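You operate a simulated robot arm through the tools that you are given. There is no shell and no other tool. Be economical: measure what you need, move in short steps, check, and stop when the job is done.

Carry out the task below with a simulated robot arm. There is one attempt and no reset: what you move stays moved.

## Task
Slide the yellow level along the feeder table plate until it stands next to the grey cassette.

Only the result counts: the job must be done as asked and must still hold three seconds after the hand-in. Knocking over, shifting, dropping, spilling or breaking anything else fails it.

## Robot
A 7-joint arm with a two-finger parallel gripper on a trunk, on a base that drives. Base frame: it is fixed to the floor where the robot stands at the start and does not move with it; the origin is under the middle of the robot, x ahead of it, y to its left, z up. Lengths are in mm, angles in degrees, forces in N, time in s.
With the tool pointing down near the work surface it reaches from about 340 to 760 mm from the robot's upright axis, wherever it stands. Its first joint turns from -115.0 to 115.0 degrees. Payload 3.91 kg.
The TCP is the grasp point between the finger pads, 30 mm short of the fingertips. In the tool frame z runs along the fingers and y along their closing line. Largest opening 110 mm; finger width 20, thickness 10; the body of the gripper, 48 by 112 mm, starts 55 mm behind the TCP.
Orientation is told as [roll, pitch, yaw] about the base's x, y, z axes, in that order, counted from this pose: with the fingers straight down and closing along the base's y, the tool's x points along the base's -x, its y along +y and its z along -z.

## Interface
- The arm moves only by the tool play_rows. Its argument "series" is a list of rows, each a list of 7 numbers: the turn, a rotation vector about the tool's x, y, z in units of 8 degrees (1.0 is 8 degrees), then the shift along the tool's x, y, z in units of 25 mm (1.0 is 25 mm), then the gripper command, from -1 (fully open) to 1 (shut), values between in proportion. In form: [[ax, ay, az, tx, ty, tz, hand], ...]. A call has 1 to 8 rows; each row shifts and turns the commanded pose from where the row before left it, along the tool's axes as they then stand. A call with a number of a shift or a turn outside -1 to 1 is refused whole. A row lasts 0.2 s, in which the tool goes at most 50 mm and 8.6 degrees; a call with a longer step from one row to the next is refused whole, and so is a gripper value outside its range. A pose out of reach is approached as far as the arm can. The call stops where the force on the tool passes 40 N (or 10 N more than at its start, if that is more) or the arm is blocked; 0.2 s more then pass. The fingers move at their own pace (about 108 mm/s each) and stop on an object; they squeeze with about 41 N. The grip force told is the motor's: it shows also when the fingers shut on nothing. Time passes only in rows, and 0.2 s behind the last, so rows that do not move let the fingers close. The reply holds the time, the measured pose of the TCP, the force on the tool along the base axes, the opening and the grip force, in the units named above and with some noise.
- Cameras (640 x 400 px; columns grow to the right, rows downward): "scene" is now at [33.3, 151.6, 1506.9]; the picture's right is [0.02, -1.00, 0.00], its down [-0.75, -0.01, -0.66] and it looks along [0.66, 0.01, -0.75] (base axes); focal length 289 px, centre (320, 200). "wrist" rides on the gripper at [73, 17, -103] in the tool frame; the picture's right is [-0.23, 0.97, 0.00], its down [-0.76, -0.18, -0.62] and it looks along [-0.61, -0.14, 0.78] (tool axes); focal length 222 px, centre (320, 200). There is no depth. A picture from a camera that has moved, and an enlarged one, comes with that camera's place and axes in the base frame and with its lens. The place of the scene camera against the robot may be out by one fixed shift of up to 18 mm in any direction.
- grab_frame(camera): a new picture of that camera. It takes no simulated time.
- raise_lower(by): slides the trunk up (or, below 0, down) by that many mm; the arm and the scene camera ride with it, the base frame stays. It gives what a move gives, with no picture.
- base_move(legs): drives the robot by 1 to 6 legs, each [ahead, turn to the left] in mm and degrees, along the robot's own axes; the way and the turn of a leg run together, so that a leg with both is an arc; at most 1500 mm and 180 degrees a leg. The arm and the cameras ride along, it lands a little off, and it stops where it bumps. It gives what a move gives.
- head_to(pan, tilt): turns the head with the scene camera to pan (to the left, within 155 degrees either way) and tilt (down, from -29 to 69), counted from straight ahead of the robot. It gives what a move gives.
- inspect(camera, box): a new picture of the part [left, top, right, bottom] of that camera's present view, enlarged. It takes no simulated time.
- sign_off(): hands the job in; it is judged then, once.

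Go step by step. Nothing tells you exact positions but the pictures and the camera data: compare them with the known pose of the tool, close in by small moves and look again before you grip or let go. The budget is 120 turns and 90 pictures, counting those below and the enlarged ones. Unless the task says otherwise, let go and move clear before handing in, and close with one line.

The tools are called as name(argument=value, ...) on one line, values as JSON. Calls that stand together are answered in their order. play_rows: Moves the arm, as the interface text tells. Its arguments: {"type":"object","properties":{"series":{"type":"array","items":{"type":"array","items":{"type":"number"}}}},"required":["series"]} The other tools are called the same way: raise_lower (by) slides the trunk up or down; base_move (legs) drives the base; head_to (pan, tilt) turns the head that bears the scene camera; grab_frame (camera) takes a picture; inspect (camera, box) takes an enlarged picture of a part of a camera's view; sign_off () hands the job in.

At the start:

```text
clock: 0.0
tool_pos: [517.2, 169.4, 1042.5]
orientation: [0.0, 0.0, 0.2]
contact_force: [-0.3, 0.2, 0.1]
opening: 110.2
finger_force: 0.0
trunk travel left (down, up): [-625.0, 365.0]
robot x, y, heading: [-1.2, 2.6, 0.2]
head pan, tilt: [0.9, 48.7]
```

scene: 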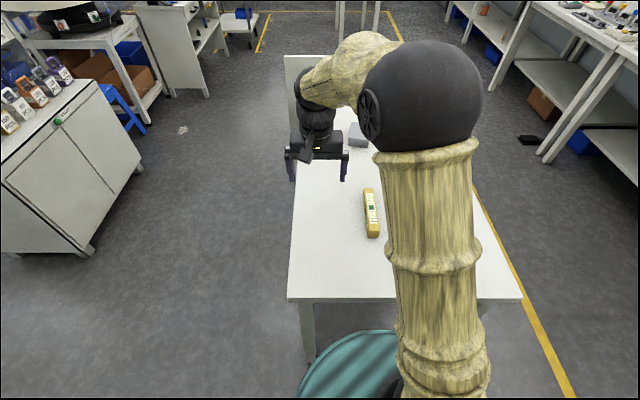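
wrist: 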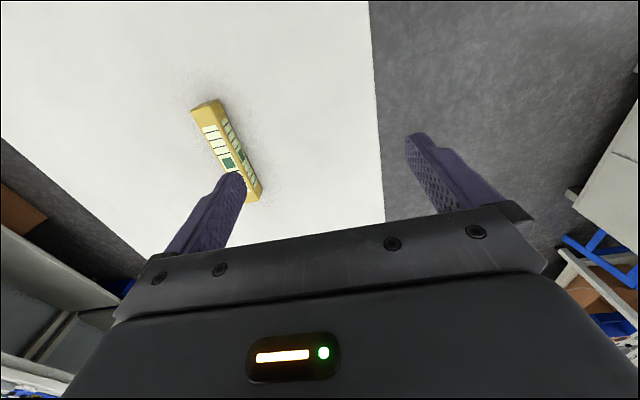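

The yellow level seems to be near (590, 0), and the grey cassette is near (990, 15), partly hidden by the arm. I'll take a closer look at both.

inspect(camera="scene", box=[270, 40, 430, 140])

inspect(camera="scene", box=[290, 110, 450, 250])

```text
4.00 times, centred on (350, 90) of scene
camera zoom: at [33.3, 151.6, 1506.9], right [0.02, -1.0, 0.0], down [-0.75, -0.01, -0.66], along [0.66, 0.01, -0.75], focal length 1156 px, centre (200, 640)
```

zoom: 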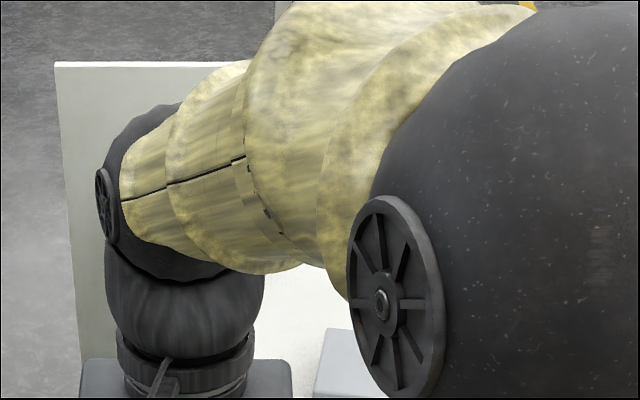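

```text
2.86 times, centred on (370, 180) of scene
camera zoom: at [33.3, 151.6, 1506.9], right [0.02, -1.0, 0.0], down [-0.75, -0.01, -0.66], along [0.66, 0.01, -0.75], focal length 825 px, centre (177, 257)
```

zoom: 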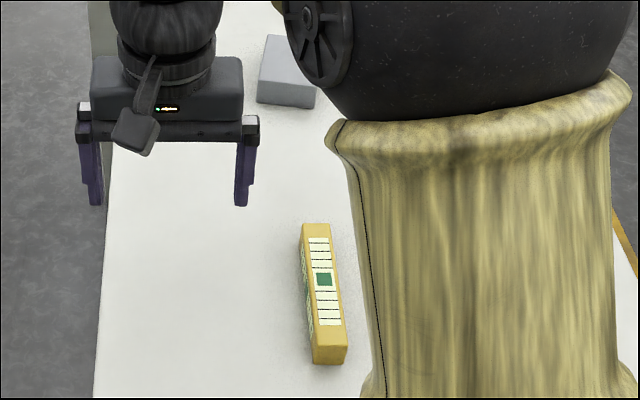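

The level lies along x near (590, 3), with the cassette's front at about x 937. The cassette is out of reach from here, so I'll probably drive to the table's left side. First I'll check the base footprint and the surroundings.

head_to(pan=0, tilt=69)

grab_frame(camera="scene")

head_to(pan=60, tilt=45)

grab_frame(camera="scene")

```text
clock: 0.8
tool_pos: [516.1, 169.5, 1042.5]
orientation: [0.0, 0.0, 0.3]
contact_force: [0.9, -0.1, -0.6]
opening: 109.9
finger_force: 0.1
trunk travel left (down, up): [-625.0, 365.0]
robot x, y, heading: [-3.1, -1.9, -0.2]
head pan, tilt: [0.0, 68.8]
```

```text
85 pictures are left
camera scene: at [11.0, 150.4, 1483.2], right [0.0, -1.0, 0.0], down [-0.93, 0.0, -0.36], along [0.36, 0.0, -0.93], focal length 289 px, centre (320, 200)
```

scene: 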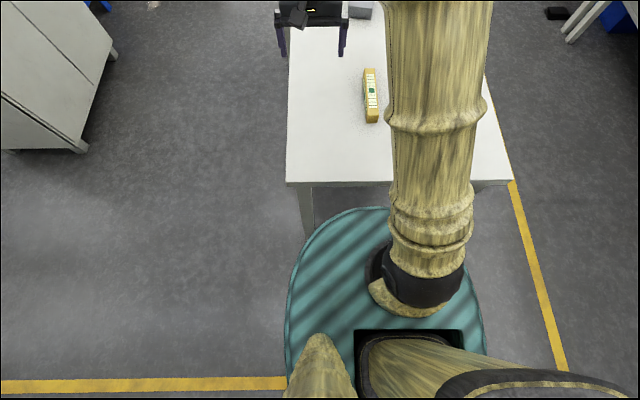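

```text
clock: 2.1
tool_pos: [517.2, 168.5, 1043.2]
orientation: [0.0, 0.0, 0.3]
contact_force: [-0.3, -0.3, 0.0]
opening: 110.0
finger_force: 0.1
trunk travel left (down, up): [-625.0, 365.0]
robot x, y, heading: [-2.4, 0.7, -0.0]
head pan, tilt: [60.0, 45.0]
```

```text
84 pictures are left
camera scene: at [-4.2, 220.8, 1511.9], right [0.87, -0.5, 0.0], down [-0.35, -0.61, -0.71], along [0.35, 0.61, -0.71], focal length 289 px, centre (320, 200)
```

scene: 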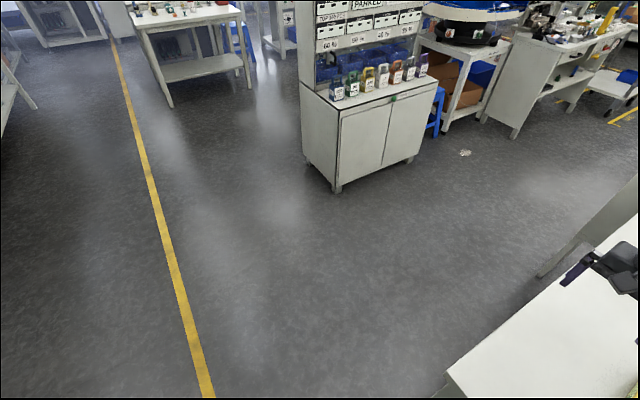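

The base is a drum of roughly 250–300 mm radius, and the floor to the left of the table is free. I'll drive round to the left side in steps.

base_move(legs=[[0, 90], [610, 0], [0, -90], [780, 0]])

head_to(pan=-75, tilt=45)

grab_frame(camera="scene")

```text
clock: 17.0
tool_pos: [1323.3, 752.5, 1043.2]
orientation: [0.0, 0.1, -1.0]
contact_force: [-0.7, 0.2, -0.6]
opening: 110.0
finger_force: 0.2
trunk travel left (down, up): [-625.0, 365.0]
robot x, y, heading: [800.9, 596.3, -1.3]
head pan, tilt: [60.0, 45.0]
```

```text
clock: 19.2
tool_pos: [1325.4, 753.0, 1043.5]
orientation: [0.0, 0.0, -0.9]
contact_force: [-0.1, 0.7, -0.1]
opening: 110.0
finger_force: 0.2
trunk travel left (down, up): [-625.0, 365.0]
robot x, y, heading: [804.0, 593.4, -1.4]
head pan, tilt: [-75.0, 45.0]
```

```text
83 pictures are left
camera scene: at [782.0, 667.7, 1512.0], right [-0.97, -0.24, 0.0], down [-0.17, 0.69, -0.71], along [0.17, -0.69, -0.71], focal length 289 px, centre (320, 200)
```

scene: 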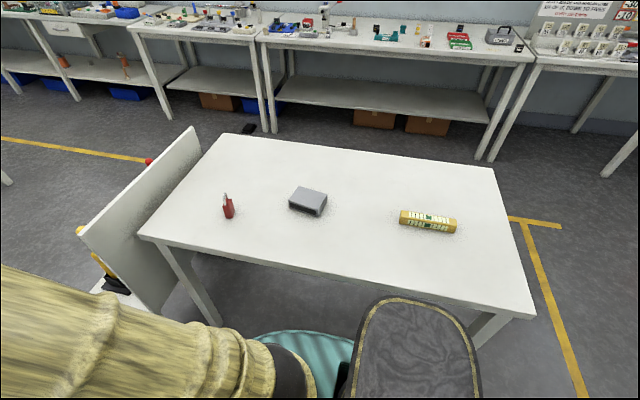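

I now have a clear view of the level, the cassette, a red item further along the table and a board at the far end. The arm sweep clears that board, so I'll turn to face the table.

base_move(legs=[[0, -89]])

head_to(pan=0, tilt=50)

grab_frame(camera="scene")

grab_frame(camera="wrist")

```text
clock: 23.4
tool_pos: [969.1, 75.8, 1043.0]
orientation: [0.0, 0.1, -90.1]
contact_force: [-0.6, 0.3, 0.0]
opening: 110.3
finger_force: 0.0
trunk travel left (down, up): [-625.0, 365.0]
robot x, y, heading: [805.0, 594.7, -90.6]
head pan, tilt: [-75.0, 45.0]
```

```text
clock: 24.9
tool_pos: [968.2, 76.6, 1042.2]
orientation: [0.1, -0.1, -90.2]
contact_force: [-0.9, -0.3, 0.5]
opening: 109.9
finger_force: 0.1
trunk travel left (down, up): [-625.0, 365.0]
robot x, y, heading: [804.0, 589.8, -90.5]
head pan, tilt: [0.0, 50.0]
```

```text
82 pictures are left
camera scene: at [972.1, 573.9, 1505.1], right [-1.0, 0.01, 0.0], down [0.01, 0.77, -0.64], along [-0.01, -0.64, -0.77], focal length 289 px, centre (320, 200)
```

scene: 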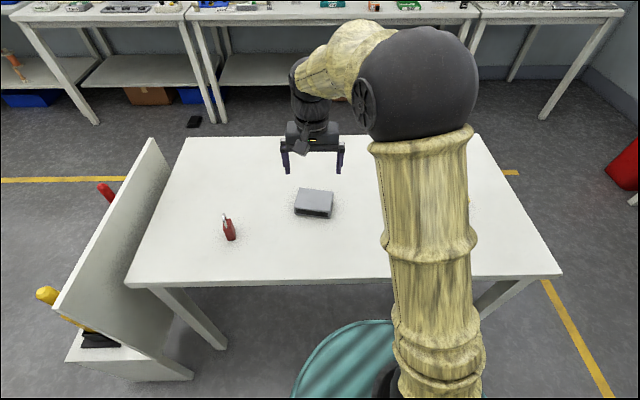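

```text
81 pictures are left
camera wrist: at [985.8, 149.3, 1146.5], right [0.97, -0.23, 0.0], down [-0.18, -0.76, 0.62], along [-0.14, -0.61, -0.78], focal length 222 px, centre (320, 200)
```

wrist: 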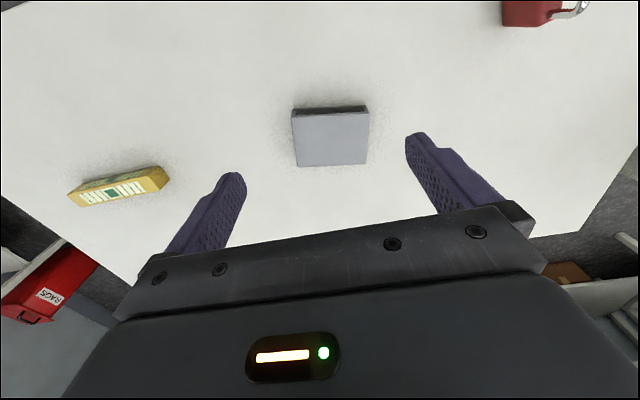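

From the wrist view the cassette is centred near (972, 9), about 105 × 80, yawed about -10°, and the level is near (585, 5). I'll turn the gripper to straddle the level's width, then move over its low-x end.

play_rows(series=[[0, 0, -1, 0, 0, 0, -1], [0, 0, -1, 0, 0, 0, -1], [0, 0, -1, 0, 0, 0, -1], [0, 0, -1, 0, 0, 0, -1], [0, 0, -1, 0, 0, 0, -1], [0, 0, -1, 0, 0, 0, -1], [0, 0, -1, 0, 0, 0, -1], [0, 0, -1, 0, 0, 0, -1]])

play_rows(series=[[0, 0, -1, 0, 0, 0, -1], [0, 0, -1, 0, 0, 0, -1], [0, 0, -1, 0, 0, 0, -1], [0, 0, -0.26, 0, 0, 0, -1], [0, 0, 0, 0, 0, 0, -1]])

grab_frame(camera="wrist")

grab_frame(camera="scene")

```text
clock: 26.7
tool_pos: [969.3, 77.3, 1043.9]
orientation: [0.1, 0.0, -26.0]
contact_force: [0.7, 0.0, -0.1]
opening: 110.0
finger_force: 0.0
trunk travel left (down, up): [-625.0, 365.0]
robot x, y, heading: [805.5, 592.7, -90.8]
head pan, tilt: [0.0, 50.0]
```

```text
clock: 27.9
tool_pos: [967.2, 77.9, 1043.8]
orientation: [0.0, 0.0, -0.1]
contact_force: [-0.1, 0.1, 0.9]
opening: 110.0
finger_force: 0.0
trunk travel left (down, up): [-625.0, 365.0]
robot x, y, heading: [803.5, 594.6, -90.5]
head pan, tilt: [0.0, 50.0]
```

```text
80 pictures are left
camera wrist: at [896.1, 94.0, 1146.5], right [0.23, 0.97, 0.0], down [0.76, -0.18, 0.62], along [0.61, -0.14, -0.78], focal length 222 px, centre (320, 200)
```

wrist: 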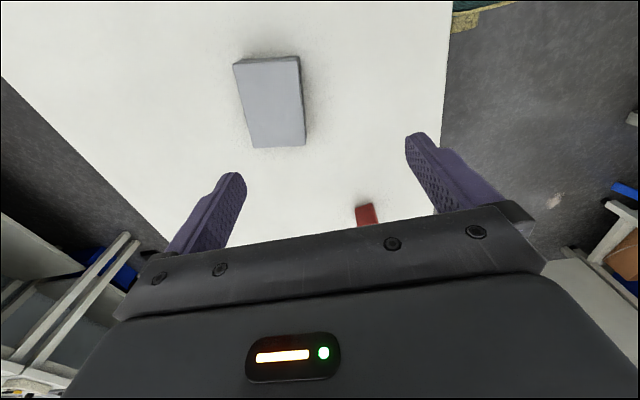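

```text
79 pictures are left
camera scene: at [972.1, 573.9, 1505.1], right [-1.0, 0.01, 0.0], down [0.01, 0.77, -0.64], along [-0.01, -0.64, -0.77], focal length 289 px, centre (320, 200)
```

scene: 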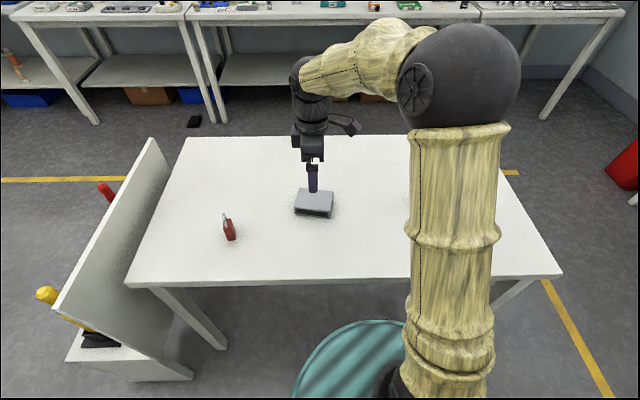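

The gripper is turned. I'll enlarge the cassette to measure it while the wrist camera has this view.

inspect(camera="wrist", box=[200, 40, 360, 160])

inspect(camera="scene", box=[274, 170, 354, 230])

```text
3.33 times, centred on (280, 100) of wrist
camera zoom: at [896.1, 94.0, 1146.5], right [0.23, 0.97, 0.0], down [0.76, -0.18, 0.62], along [0.61, -0.14, -0.78], focal length 740 px, centre (453, 533)
```

zoom: 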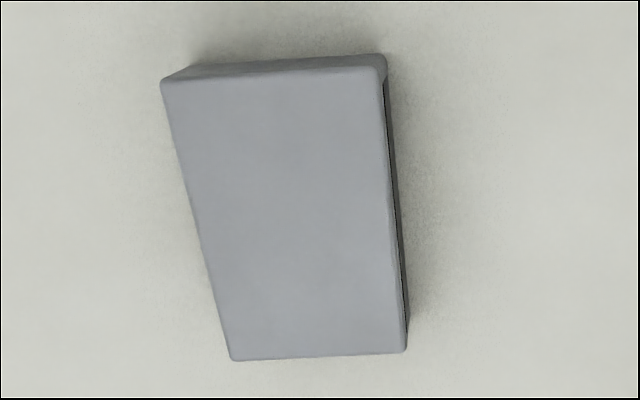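

```text
6.67 times, centred on (314, 200) of scene
camera zoom: at [972.1, 573.9, 1505.1], right [-1.0, 0.01, 0.0], down [0.01, 0.77, -0.64], along [-0.01, -0.64, -0.77], focal length 1926 px, centre (360, 200)
```

zoom: 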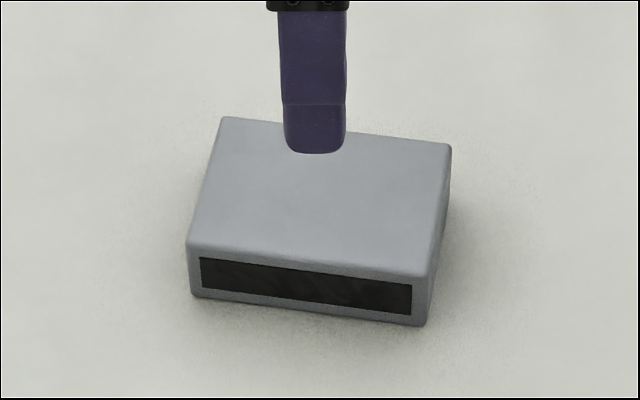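

The cassette is about 36 mm tall, and its near (+y) face runs from about (930, 62) to (1033, 42). Next I'll move over to the level at this same height.

play_rows(series=[[0, 0, 0, 1, -0.17, 0, -1], [0, 0, 0, 1, -0.17, 0, -1], [0, 0, 0, 1, -0.17, 0, -1], [0, 0, 0, 1, -0.17, 0, -1], [0, 0, 0, 1, -0.17, 0, -1], [0, 0, 0, 1, -0.17, 0, -1], [0, 0, 0, 1, -0.17, 0, -1], [0, 0, 0, 1, -0.17, 0, -1]])

play_rows(series=[[0, 0, 0, 1, -0.17, 0, -1], [0, 0, 0, 1, -0.17, 0, -1], [0, 0, 0, 1, -0.17, 0, -1], [0, 0, 0, 1, -0.17, 0, -1], [0, 0, 0, 1, -0.17, 0, -1], [0, 0, 0, 1, -0.17, 0, -1], [0, 0, 0, 1, -0.17, 0, -1], [0, 0, 0, 1, -0.17, 0, -1]])

grab_frame(camera="wrist")

grab_frame(camera="scene")

```text
clock: 29.7
tool_pos: [770.6, 44.0, 1043.4]
orientation: [0.0, 0.0, 0.0]
contact_force: [-0.3, -0.8, -0.7]
opening: 109.9
finger_force: 0.1
trunk travel left (down, up): [-625.0, 365.0]
robot x, y, heading: [805.9, 591.6, -90.4]
head pan, tilt: [0.0, 50.0]
```

```text
clock: 31.5
tool_pos: [567.5, 8.6, 1043.9]
orientation: [0.0, -0.2, -0.1]
contact_force: [-0.5, -0.8, -0.4]
opening: 110.2
finger_force: 0.0
trunk travel left (down, up): [-625.0, 365.0]
robot x, y, heading: [804.6, 597.6, -90.5]
head pan, tilt: [0.0, 50.0]
```

```text
76 pictures are left
camera wrist: at [494.3, 24.8, 1147.0], right [0.23, 0.97, 0.0], down [0.76, -0.18, 0.62], along [0.61, -0.14, -0.78], focal length 222 px, centre (320, 200)
```

wrist: 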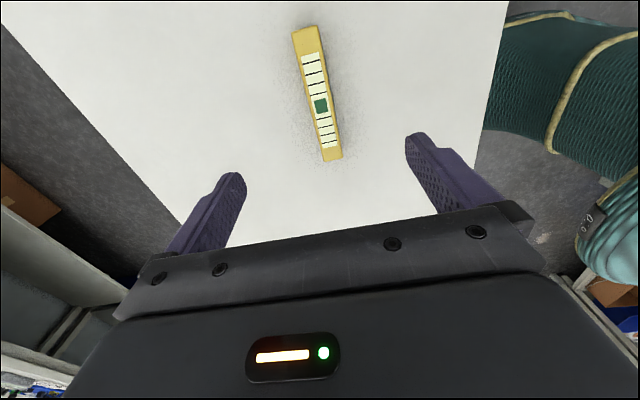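

```text
75 pictures are left
camera scene: at [971.5, 573.6, 1505.1], right [-1.0, 0.01, 0.0], down [0.01, 0.77, -0.64], along [-0.01, -0.64, -0.77], focal length 289 px, centre (320, 200)
```

scene: 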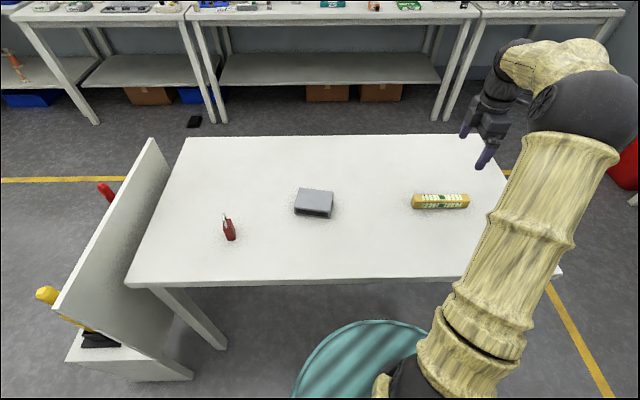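

inspect(camera="wrist", box=[224, 10, 416, 170])

inspect(camera="scene", box=[400, 170, 480, 230])

```text
2.50 times, centred on (320, 90) of wrist
camera zoom: at [494.3, 24.8, 1147.0], right [0.23, 0.97, 0.0], down [0.76, -0.18, 0.62], along [0.61, -0.14, -0.78], focal length 555 px, centre (320, 475)
```

zoom: 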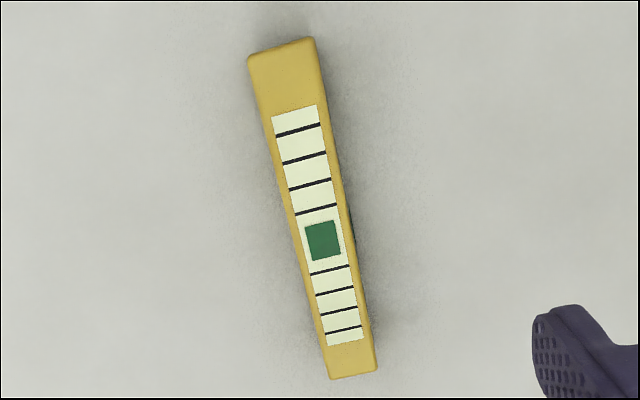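

```text
6.67 times, centred on (440, 200) of scene
camera zoom: at [971.5, 573.6, 1505.1], right [-1.0, 0.01, 0.0], down [0.01, 0.77, -0.64], along [-0.01, -0.64, -0.77], focal length 1926 px, centre (-480, 200)
```

zoom: 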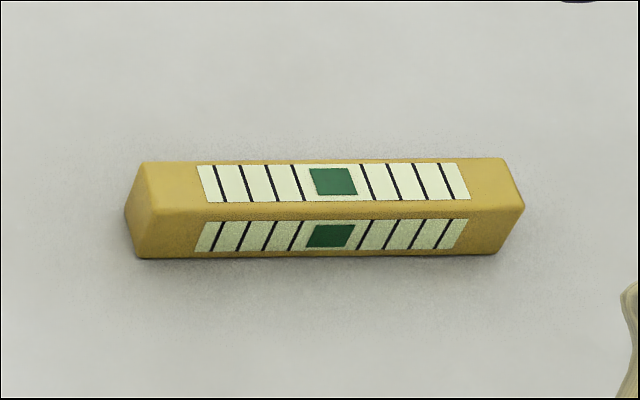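

The level spans x 497–664 and y -7 to 22, about 35 mm tall, with yaw near 0. I'll descend over its low-x end (x about 525) in two stages and check in between.

play_rows(series=[[0, 0, 0, 0.85, 0, 0, -1], [0, 0, 0, 0.85, -0.05, 0, -1], [0, 0, 0, 0, 0, 1, -1], [0, 0, 0, 0, 0, 1, -1], [0, 0, 0, 0, 0, 1, -1], [0, 0, 0, 0, 0, 1, -1], [0, 0, 0, 0, 0, 0.9, -1]])

grab_frame(camera="wrist")

inspect(camera="scene", box=[400, 120, 560, 240])

```text
clock: 33.1
tool_pos: [524.8, 9.7, 919.6]
orientation: [-0.1, 0.1, -0.1]
contact_force: [0.8, -0.9, 0.1]
opening: 110.0
finger_force: 0.0
trunk travel left (down, up): [-625.0, 365.0]
robot x, y, heading: [804.6, 596.8, -90.6]
head pan, tilt: [0.0, 50.0]
```

```text
72 pictures are left
camera wrist: at [453.0, 26.5, 1023.9], right [0.23, 0.97, 0.0], down [0.76, -0.18, 0.62], along [0.61, -0.14, -0.78], focal length 222 px, centre (320, 200)
```

wrist: 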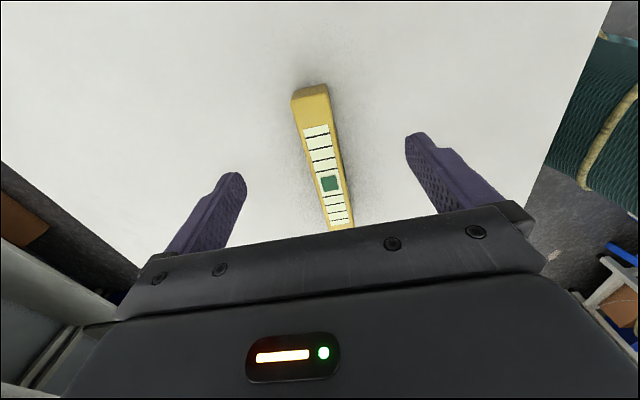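

```text
3.33 times, centred on (480, 180) of scene
camera zoom: at [971.8, 573.6, 1505.1], right [-1.0, 0.01, 0.0], down [0.01, 0.77, -0.64], along [-0.01, -0.64, -0.77], focal length 963 px, centre (-213, 267)
```

zoom: 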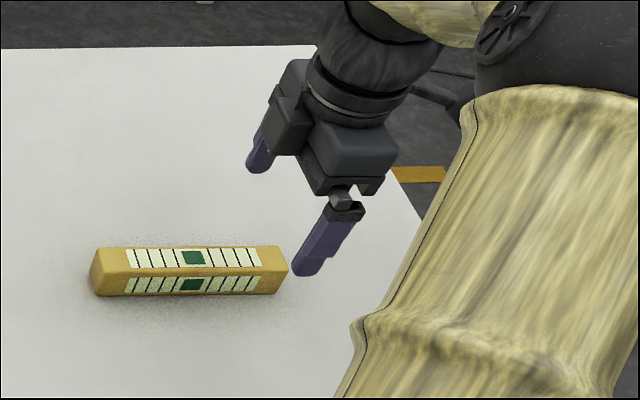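

It's lined up as expected. I'll descend the rest of the way to just above the plate.

play_rows(series=[[0, 0, 0, 0, 0, 0.8, -1], [0, 0, 0, 0, 0, 0.8, -1], [0, 0, 0, 0, 0, 0.8, -1], [0, 0, 0, 0, 0, 0.8, -1], [0, 0, 0, 0, 0, 0, -1]])

grab_frame(camera="wrist")

inspect(camera="scene", box=[400, 140, 520, 230])

```text
clock: 34.3
tool_pos: [526.3, 8.0, 840.1]
orientation: [0.0, 0.0, -0.1]
contact_force: [0.1, -0.7, -0.4]
opening: 110.0
finger_force: 0.1
trunk travel left (down, up): [-625.0, 365.0]
robot x, y, heading: [803.1, 594.1, -90.6]
head pan, tilt: [0.0, 50.0]
```

```text
70 pictures are left
camera wrist: at [454.1, 26.4, 942.9], right [0.23, 0.97, 0.0], down [0.76, -0.18, 0.62], along [0.61, -0.14, -0.78], focal length 222 px, centre (320, 200)
```

wrist: 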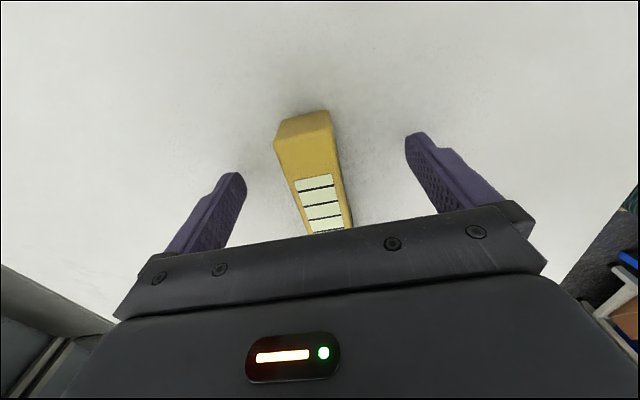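

```text
4.44 times, centred on (460, 185) of scene
camera zoom: at [971.9, 573.8, 1505.1], right [-1.0, 0.01, 0.0], down [0.01, 0.77, -0.64], along [-0.01, -0.64, -0.77], focal length 1284 px, centre (-302, 267)
```

zoom: 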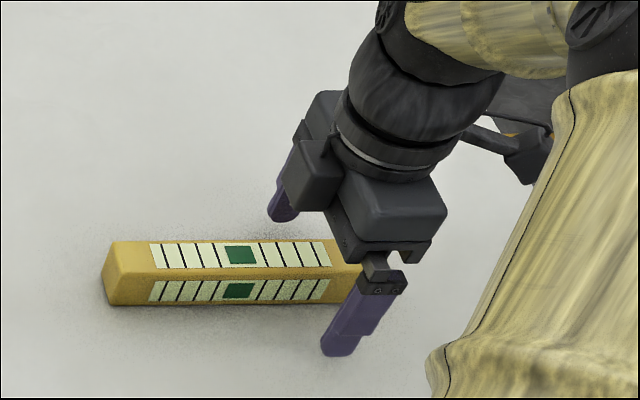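

The fingers straddle the level about 30 mm from its end. Closing now.

play_rows(series=[[0, 0, 0, 0, 0, 0, 0], [0, 0, 0, 0, 0, 0, 0.3], [0, 0, 0, 0, 0, 0, 0.6], [0, 0, 0, 0, 0, 0, 1], [0, 0, 0, 0, 0, 0, 1]])

grab_frame(camera="wrist")

```text
clock: 35.5
tool_pos: [526.4, 9.4, 840.1]
orientation: [0.0, -0.1, -0.1]
contact_force: [0.9, -0.2, 0.1]
opening: 31.5
finger_force: 41.1
trunk travel left (down, up): [-625.0, 365.0]
robot x, y, heading: [802.8, 592.9, -90.6]
head pan, tilt: [0.0, 50.0]
```

```text
68 pictures are left
camera wrist: at [454.1, 26.4, 943.0], right [0.23, 0.97, 0.0], down [0.76, -0.18, 0.62], along [0.61, -0.14, -0.78], focal length 222 px, centre (320, 200)
```

wrist: 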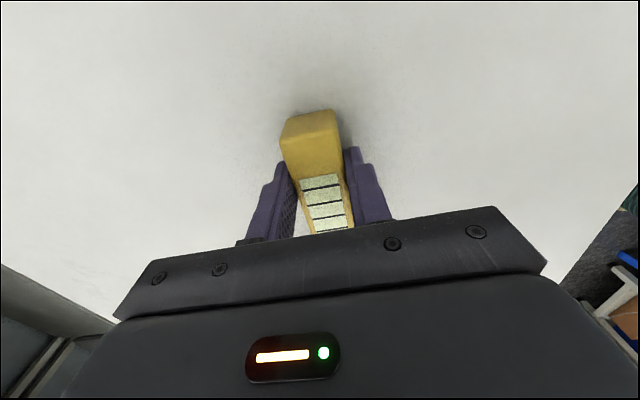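

It's gripped at 31.5 mm. I'll turn it to about -11° to match the cassette, then slide it sideways onto the final line, keeping it on the plate.

play_rows(series=[[0, 0, 0.46, 0, 0, 0, 1], [0, 0, 0.46, 0, 0, 0, 1], [0, 0, 0.46, 0, 0, 0, 1], [0, 0, 0, 0, 0.6, 0, 1], [0, 0, 0, 0, 0.8, 0, 1]])

play_rows(series=[[0, 0, 0, 0, 0.8, 0, 1], [0, 0, 0, 0, 0.8, 0, 1], [0, 0, 0, 0, 0.8, 0, 1], [0, 0, 0, 0, 0.8, 0, 1], [0, 0, 0, 0, 0.8, 0, 1], [0, 0, 0, 0, 0.8, 0, 1], [0, 0, 0, 0, 0.4, 0, 1]])

grab_frame(camera="scene")

```text
clock: 36.7
tool_pos: [532.3, 44.6, 840.8]
orientation: [0.0, 0.0, -11.1]
contact_force: [0.8, -0.1, -0.4]
opening: 31.9
finger_force: 41.3
trunk travel left (down, up): [-625.0, 365.0]
robot x, y, heading: [807.4, 593.2, -90.6]
head pan, tilt: [0.0, 50.0]
```

```text
clock: 38.3
tool_pos: [557.2, 170.6, 839.8]
orientation: [-0.1, 0.0, -11.1]
contact_force: [-0.4, -0.5, 3.5]
opening: 31.7
finger_force: 40.4
trunk travel left (down, up): [-625.0, 365.0]
robot x, y, heading: [805.2, 592.9, -90.5]
head pan, tilt: [0.0, 50.0]
```

```text
67 pictures are left
camera scene: at [972.0, 574.1, 1505.1], right [-1.0, 0.01, 0.0], down [0.01, 0.77, -0.64], along [-0.01, -0.64, -0.77], focal length 289 px, centre (320, 200)
```

scene: 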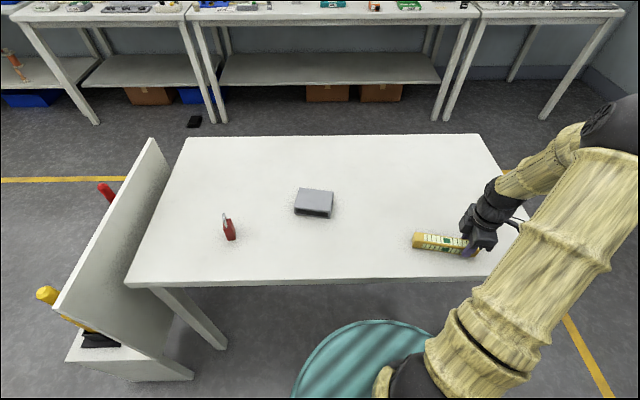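

The level follows the gripper well. I'll slide it along toward the cassette and stop short to check.

play_rows(series=[[0, 0, 0, -0.6, 0, 0, 1], [0, 0, 0, -0.8, 0, 0, 1], [0, 0, 0, -0.8, 0, 0, 1], [0, 0, 0, -0.8, 0, 0, 1], [0, 0, 0, -0.8, 0, 0, 1], [0, 0, 0, -0.8, 0, 0, 1], [0, 0, 0, -0.8, 0, 0, 1], [0, 0, 0, -0.8, 0, 0, 1]])

grab_frame(camera="scene")

```text
clock: 40.1
tool_pos: [711.5, 141.6, 841.3]
orientation: [0.0, 0.0, -11.1]
contact_force: [0.3, -0.6, -2.1]
opening: 31.5
finger_force: 41.0
trunk travel left (down, up): [-625.0, 365.0]
robot x, y, heading: [806.1, 593.3, -90.6]
head pan, tilt: [0.0, 50.0]
```

```text
66 pictures are left
camera scene: at [972.3, 573.6, 1505.0], right [-1.0, 0.01, 0.0], down [0.01, 0.77, -0.64], along [-0.01, -0.64, -0.77], focal length 289 px, centre (320, 200)
```

scene: 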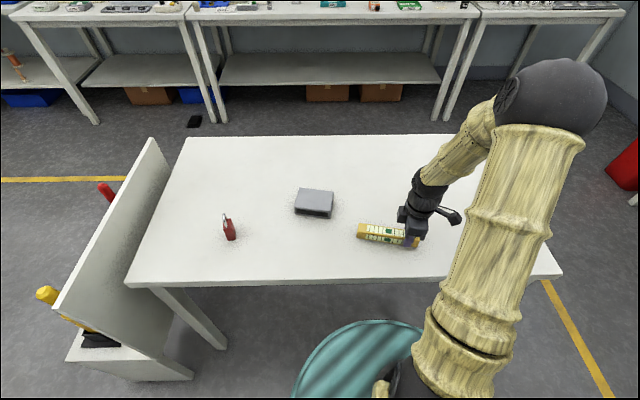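

Still on line. I'll continue until the leading end is just about at the cassette's corner.

play_rows(series=[[0, 0, 0, -0.8, 0, 0, 1], [0, 0, 0, -0.8, 0, 0, 1], [0, 0, 0, -0.8, 0, 0, 1], [0, 0, 0, -0.6, 0, 0, 1]])

inspect(camera="scene", box=[280, 165, 440, 265])

```text
clock: 41.1
tool_pos: [783.6, 128.2, 842.6]
orientation: [0.1, -0.1, -11.1]
contact_force: [0.4, 0.5, -3.0]
opening: 31.8
finger_force: 41.3
trunk travel left (down, up): [-625.0, 365.0]
robot x, y, heading: [801.2, 591.5, -90.6]
head pan, tilt: [0.0, 50.0]
```

```text
4.00 times, centred on (360, 215) of scene
camera zoom: at [972.4, 573.6, 1505.0], right [-1.0, 0.01, 0.0], down [0.01, 0.77, -0.64], along [-0.01, -0.64, -0.77], focal length 1156 px, centre (160, 140)
```

zoom: 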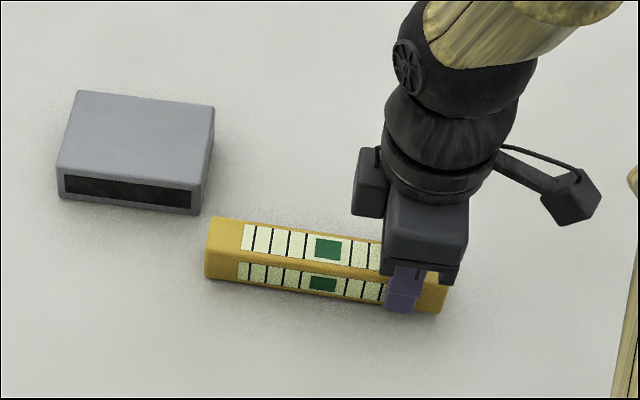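

The path is clear, with about 20–25 mm to the side. The reading suggests the level may have lifted a millimetre or two, so I'll ease it down and keep sliding.

play_rows(series=[[0, 0, 0, 0, 0, 0.08, 1], [0, 0, 0, -0.8, 0, 0.02, 1], [0, 0, 0, -0.8, 0, 0.02, 1], [0, 0, 0, -0.8, 0, 0, 1], [0, 0, 0, -0.8, 0, 0, 1], [0, 0, 0, -0.6, 0, 0, 1]])

inspect(camera="scene", box=[270, 165, 430, 265])

grab_frame(camera="wrist")

```text
clock: 42.5
tool_pos: [877.6, 108.0, 840.3]
orientation: [-0.1, -0.1, -11.2]
contact_force: [-6.7, 1.1, 24.0]
opening: 31.4
finger_force: 41.0
trunk travel left (down, up): [-625.0, 365.0]
robot x, y, heading: [802.5, 595.0, -90.6]
head pan, tilt: [0.0, 50.0]
```

```text
4.00 times, centred on (350, 215) of scene
camera zoom: at [970.9, 576.1, 1505.4], right [-1.0, 0.01, 0.0], down [0.01, 0.77, -0.64], along [0.0, -0.64, -0.77], focal length 1156 px, centre (200, 140)
```

zoom: 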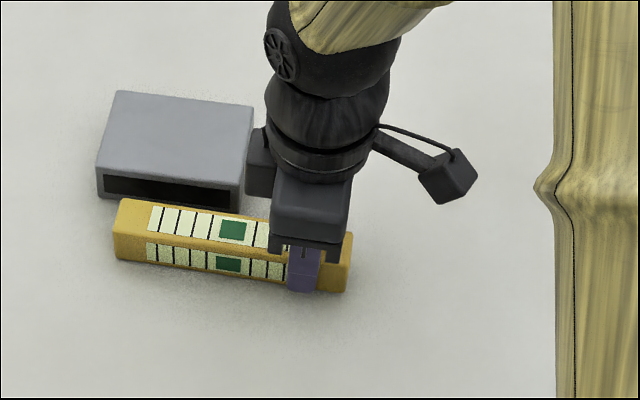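

```text
63 pictures are left
camera wrist: at [808.7, 139.6, 942.8], right [0.41, 0.91, 0.0], down [0.71, -0.32, 0.62], along [0.57, -0.26, -0.78], focal length 222 px, centre (320, 200)
```

wrist: 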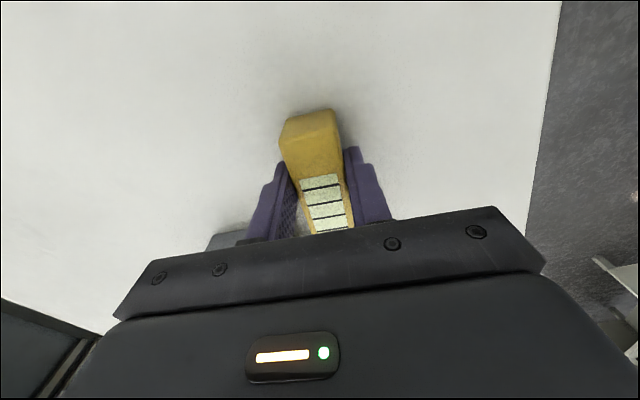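

The level is now beside the cassette, with about 20–30 mm between them, and it's pressed slightly into the plate. I'll ease the pressure, correct the yaw by about 2°, finish the lengthwise slide and close part of the gap.

play_rows(series=[[0, 0, 0, 0, 0, -0.04, 1], [0, 0, -0.25, 0, 0, 0, 1], [0, 0, 0, -0.5, 0, 0, 1], [0, 0, 0, -0.5, 0, 0, 1], [0, 0, 0, 0, -0.4, 0, 1], [0, 0, 0, 0, 0, 0, 1]])

inspect(camera="scene", box=[270, 175, 390, 250])

```text
clock: 43.9
tool_pos: [902.6, 96.1, 839.1]
orientation: [0.0, -0.1, -9.0]
contact_force: [4.3, 5.3, 16.3]
opening: 31.6
finger_force: 40.9
trunk travel left (down, up): [-625.0, 365.0]
robot x, y, heading: [802.7, 591.4, -90.6]
head pan, tilt: [0.0, 50.0]
```

```text
5.33 times, centred on (330, 212) of scene
camera zoom: at [972.2, 576.2, 1505.1], right [-1.0, 0.01, 0.0], down [0.01, 0.77, -0.64], along [-0.01, -0.64, -0.77], focal length 1541 px, centre (267, 133)
```

zoom: 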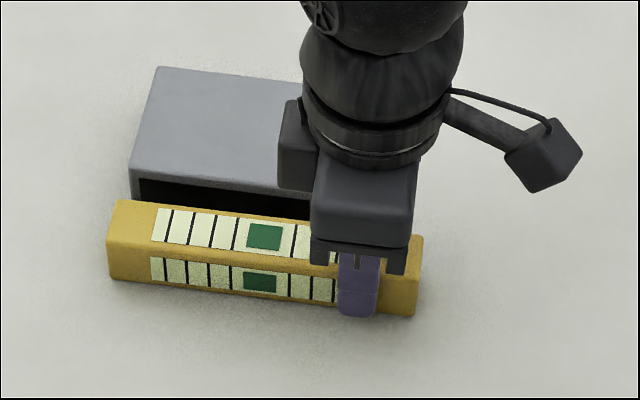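

About 15–23 mm of gap remains. I'll close 8 mm more and ease the downward press, then look again.

play_rows(series=[[0, 0, 0, 0, 0, -0.03, 1], [0, 0, 0, 0, -0.16, 0, 1], [0, 0, 0, 0, -0.16, 0, 1], [0, 0, 0, 0, 0, 0, 1]])

inspect(camera="scene", box=[270, 175, 390, 250])

inspect(camera="wrist", box=[180, 90, 420, 250])

```text
clock: 44.9
tool_pos: [898.3, 87.8, 838.9]
orientation: [0.1, 0.1, -9.0]
contact_force: [-1.1, 4.1, 8.7]
opening: 31.6
finger_force: 40.8
trunk travel left (down, up): [-625.0, 365.0]
robot x, y, heading: [805.9, 595.2, -90.9]
head pan, tilt: [0.0, 50.0]
```

```text
5.33 times, centred on (330, 212) of scene
camera zoom: at [971.8, 575.1, 1505.1], right [-1.0, 0.01, 0.0], down [0.01, 0.77, -0.64], along [-0.01, -0.64, -0.77], focal length 1541 px, centre (267, 133)
```

zoom: 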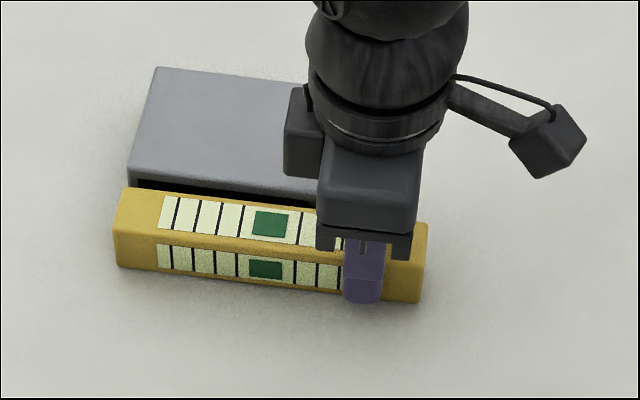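

```text
2.50 times, centred on (300, 170) of wrist
camera zoom: at [829.1, 115.5, 942.9], right [0.38, 0.93, 0.0], down [0.72, -0.3, 0.62], along [0.58, -0.24, -0.78], focal length 555 px, centre (370, 275)
```

zoom: 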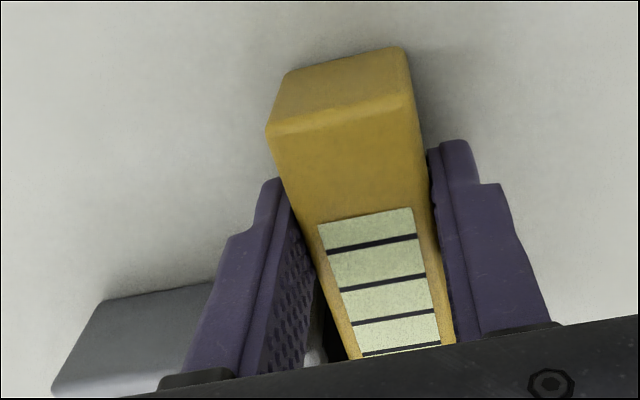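

The edges at the same height now show a gap of about 13 mm. I'll nudge it 5 mm more, then release gently.

play_rows(series=[[0, 0, 0, 0, -0.1, 0, 1], [0, 0, 0, 0, -0.1, 0, 1], [0, 0, 0, 0, 0, -0.02, 1], [0, 0, 0, 0, 0, 0, 1]])

inspect(camera="scene", box=[270, 175, 390, 250])

```text
clock: 45.9
tool_pos: [898.7, 82.0, 838.9]
orientation: [0.1, 0.0, -9.1]
contact_force: [-0.5, 0.5, 0.1]
opening: 31.7
finger_force: 41.3
trunk travel left (down, up): [-625.0, 365.0]
robot x, y, heading: [802.9, 593.3, -90.5]
head pan, tilt: [0.0, 50.0]
```

```text
5.33 times, centred on (330, 212) of scene
camera zoom: at [972.1, 574.0, 1505.0], right [-1.0, 0.01, 0.0], down [0.01, 0.77, -0.64], along [-0.01, -0.64, -0.77], focal length 1541 px, centre (267, 133)
```

zoom: 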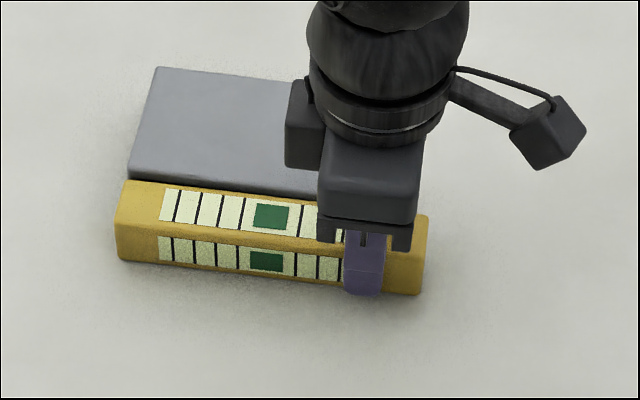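

The gap is now about 7 mm and the force is near zero. I'll open part way and lift clear.

play_rows(series=[[0, 0, 0, 0, 0, 0, 0.3], [0, 0, 0, 0, 0, 0, 0.1], [0, 0, 0, 0, 0, 0, 0.1]])

inspect(camera="wrist", box=[180, 90, 420, 250])

```text
clock: 46.7
tool_pos: [898.7, 82.0, 840.3]
orientation: [0.0, 0.1, -9.0]
contact_force: [-1.0, 0.4, 0.1]
opening: 49.6
finger_force: 0.0
trunk travel left (down, up): [-625.0, 365.0]
robot x, y, heading: [803.9, 596.6, -90.7]
head pan, tilt: [0.0, 50.0]
```

```text
2.50 times, centred on (300, 170) of wrist
camera zoom: at [829.0, 110.0, 943.2], right [0.38, 0.93, 0.0], down [0.72, -0.3, 0.62], along [0.58, -0.24, -0.78], focal length 555 px, centre (370, 275)
```

zoom: 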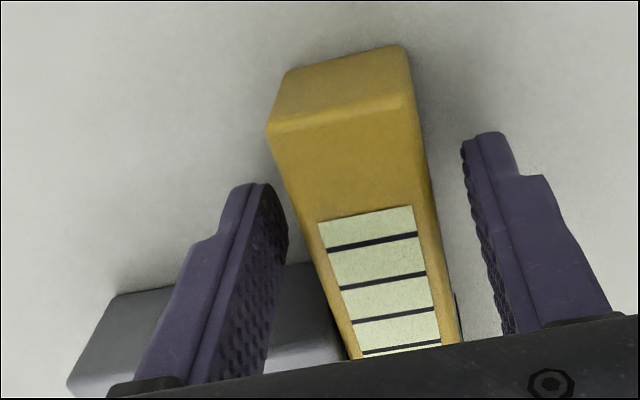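

The fingers are clear of both items, so I'll raise straight up.

play_rows(series=[[0, 0, 0, 0, 0, -0.6, 0.1], [0, 0, 0, 0, 0, -1, 0.1], [0, 0, 0, 0, 0, -1, 0.1], [0, 0, 0, 0, 0, -1, 0.1], [0, 0, 0, 0, 0, -1, 0.1], [0, 0, 0, 0, 0, -1, 0.1], [0, 0, 0, 1, 0, -1, 0.1], [0, 0, 0, 1, 0, 0, 0.1]])

grab_frame(camera="wrist")

inspect(camera="scene", box=[270, 175, 390, 250])

grab_frame(camera="scene")

```text
clock: 48.5
tool_pos: [847.6, 90.0, 1004.2]
orientation: [0.0, 0.1, -9.1]
contact_force: [0.2, 0.6, 0.3]
opening: 49.6
finger_force: 0.1
trunk travel left (down, up): [-625.0, 365.0]
robot x, y, heading: [805.0, 592.7, -90.4]
head pan, tilt: [0.0, 50.0]
```

```text
57 pictures are left
camera wrist: at [778.6, 118.5, 1107.1], right [0.38, 0.93, 0.0], down [0.72, -0.3, 0.62], along [0.58, -0.24, -0.78], focal length 222 px, centre (320, 200)
```

wrist: 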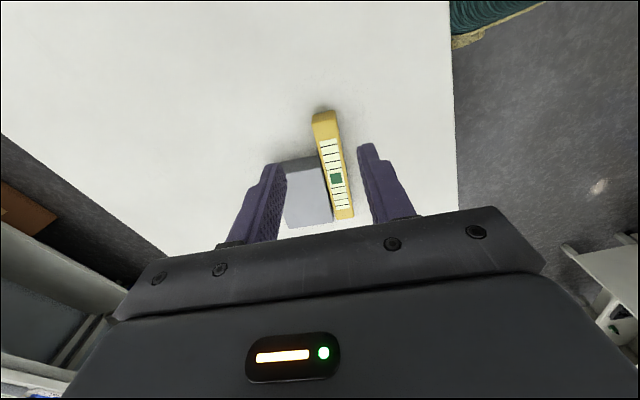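

```text
5.33 times, centred on (330, 212) of scene
camera zoom: at [971.6, 574.1, 1505.1], right [-1.0, 0.01, 0.0], down [0.01, 0.77, -0.64], along [-0.01, -0.64, -0.77], focal length 1541 px, centre (267, 133)
```

zoom: 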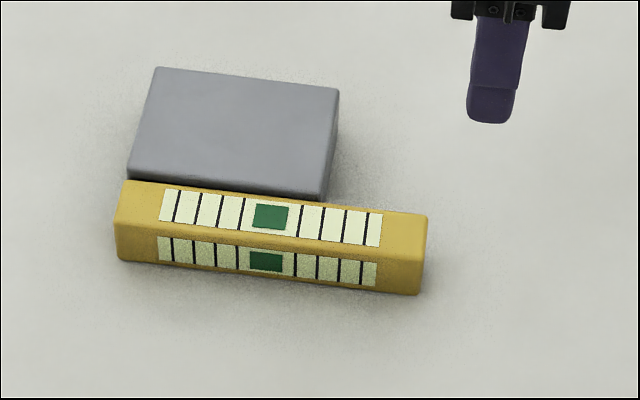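

```text
55 pictures are left
camera scene: at [971.6, 574.1, 1505.1], right [-1.0, 0.01, 0.0], down [0.01, 0.77, -0.64], along [-0.01, -0.64, -0.77], focal length 289 px, centre (320, 200)
```

scene: 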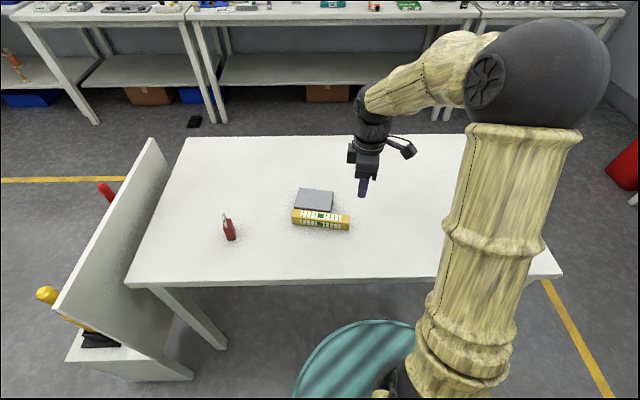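

The level stands flat alongside the cassette with a gap of a few millimetres. The cassette is where it was, and the hand is clear, so I'm handing in.

sign_off()

```text
The job is handed in.
```

I slid the yellow level along the plate; it now stands parallel to the grey cassette's near side with a gap of about 7 mm, the cassette did not move, and the job is handed in.
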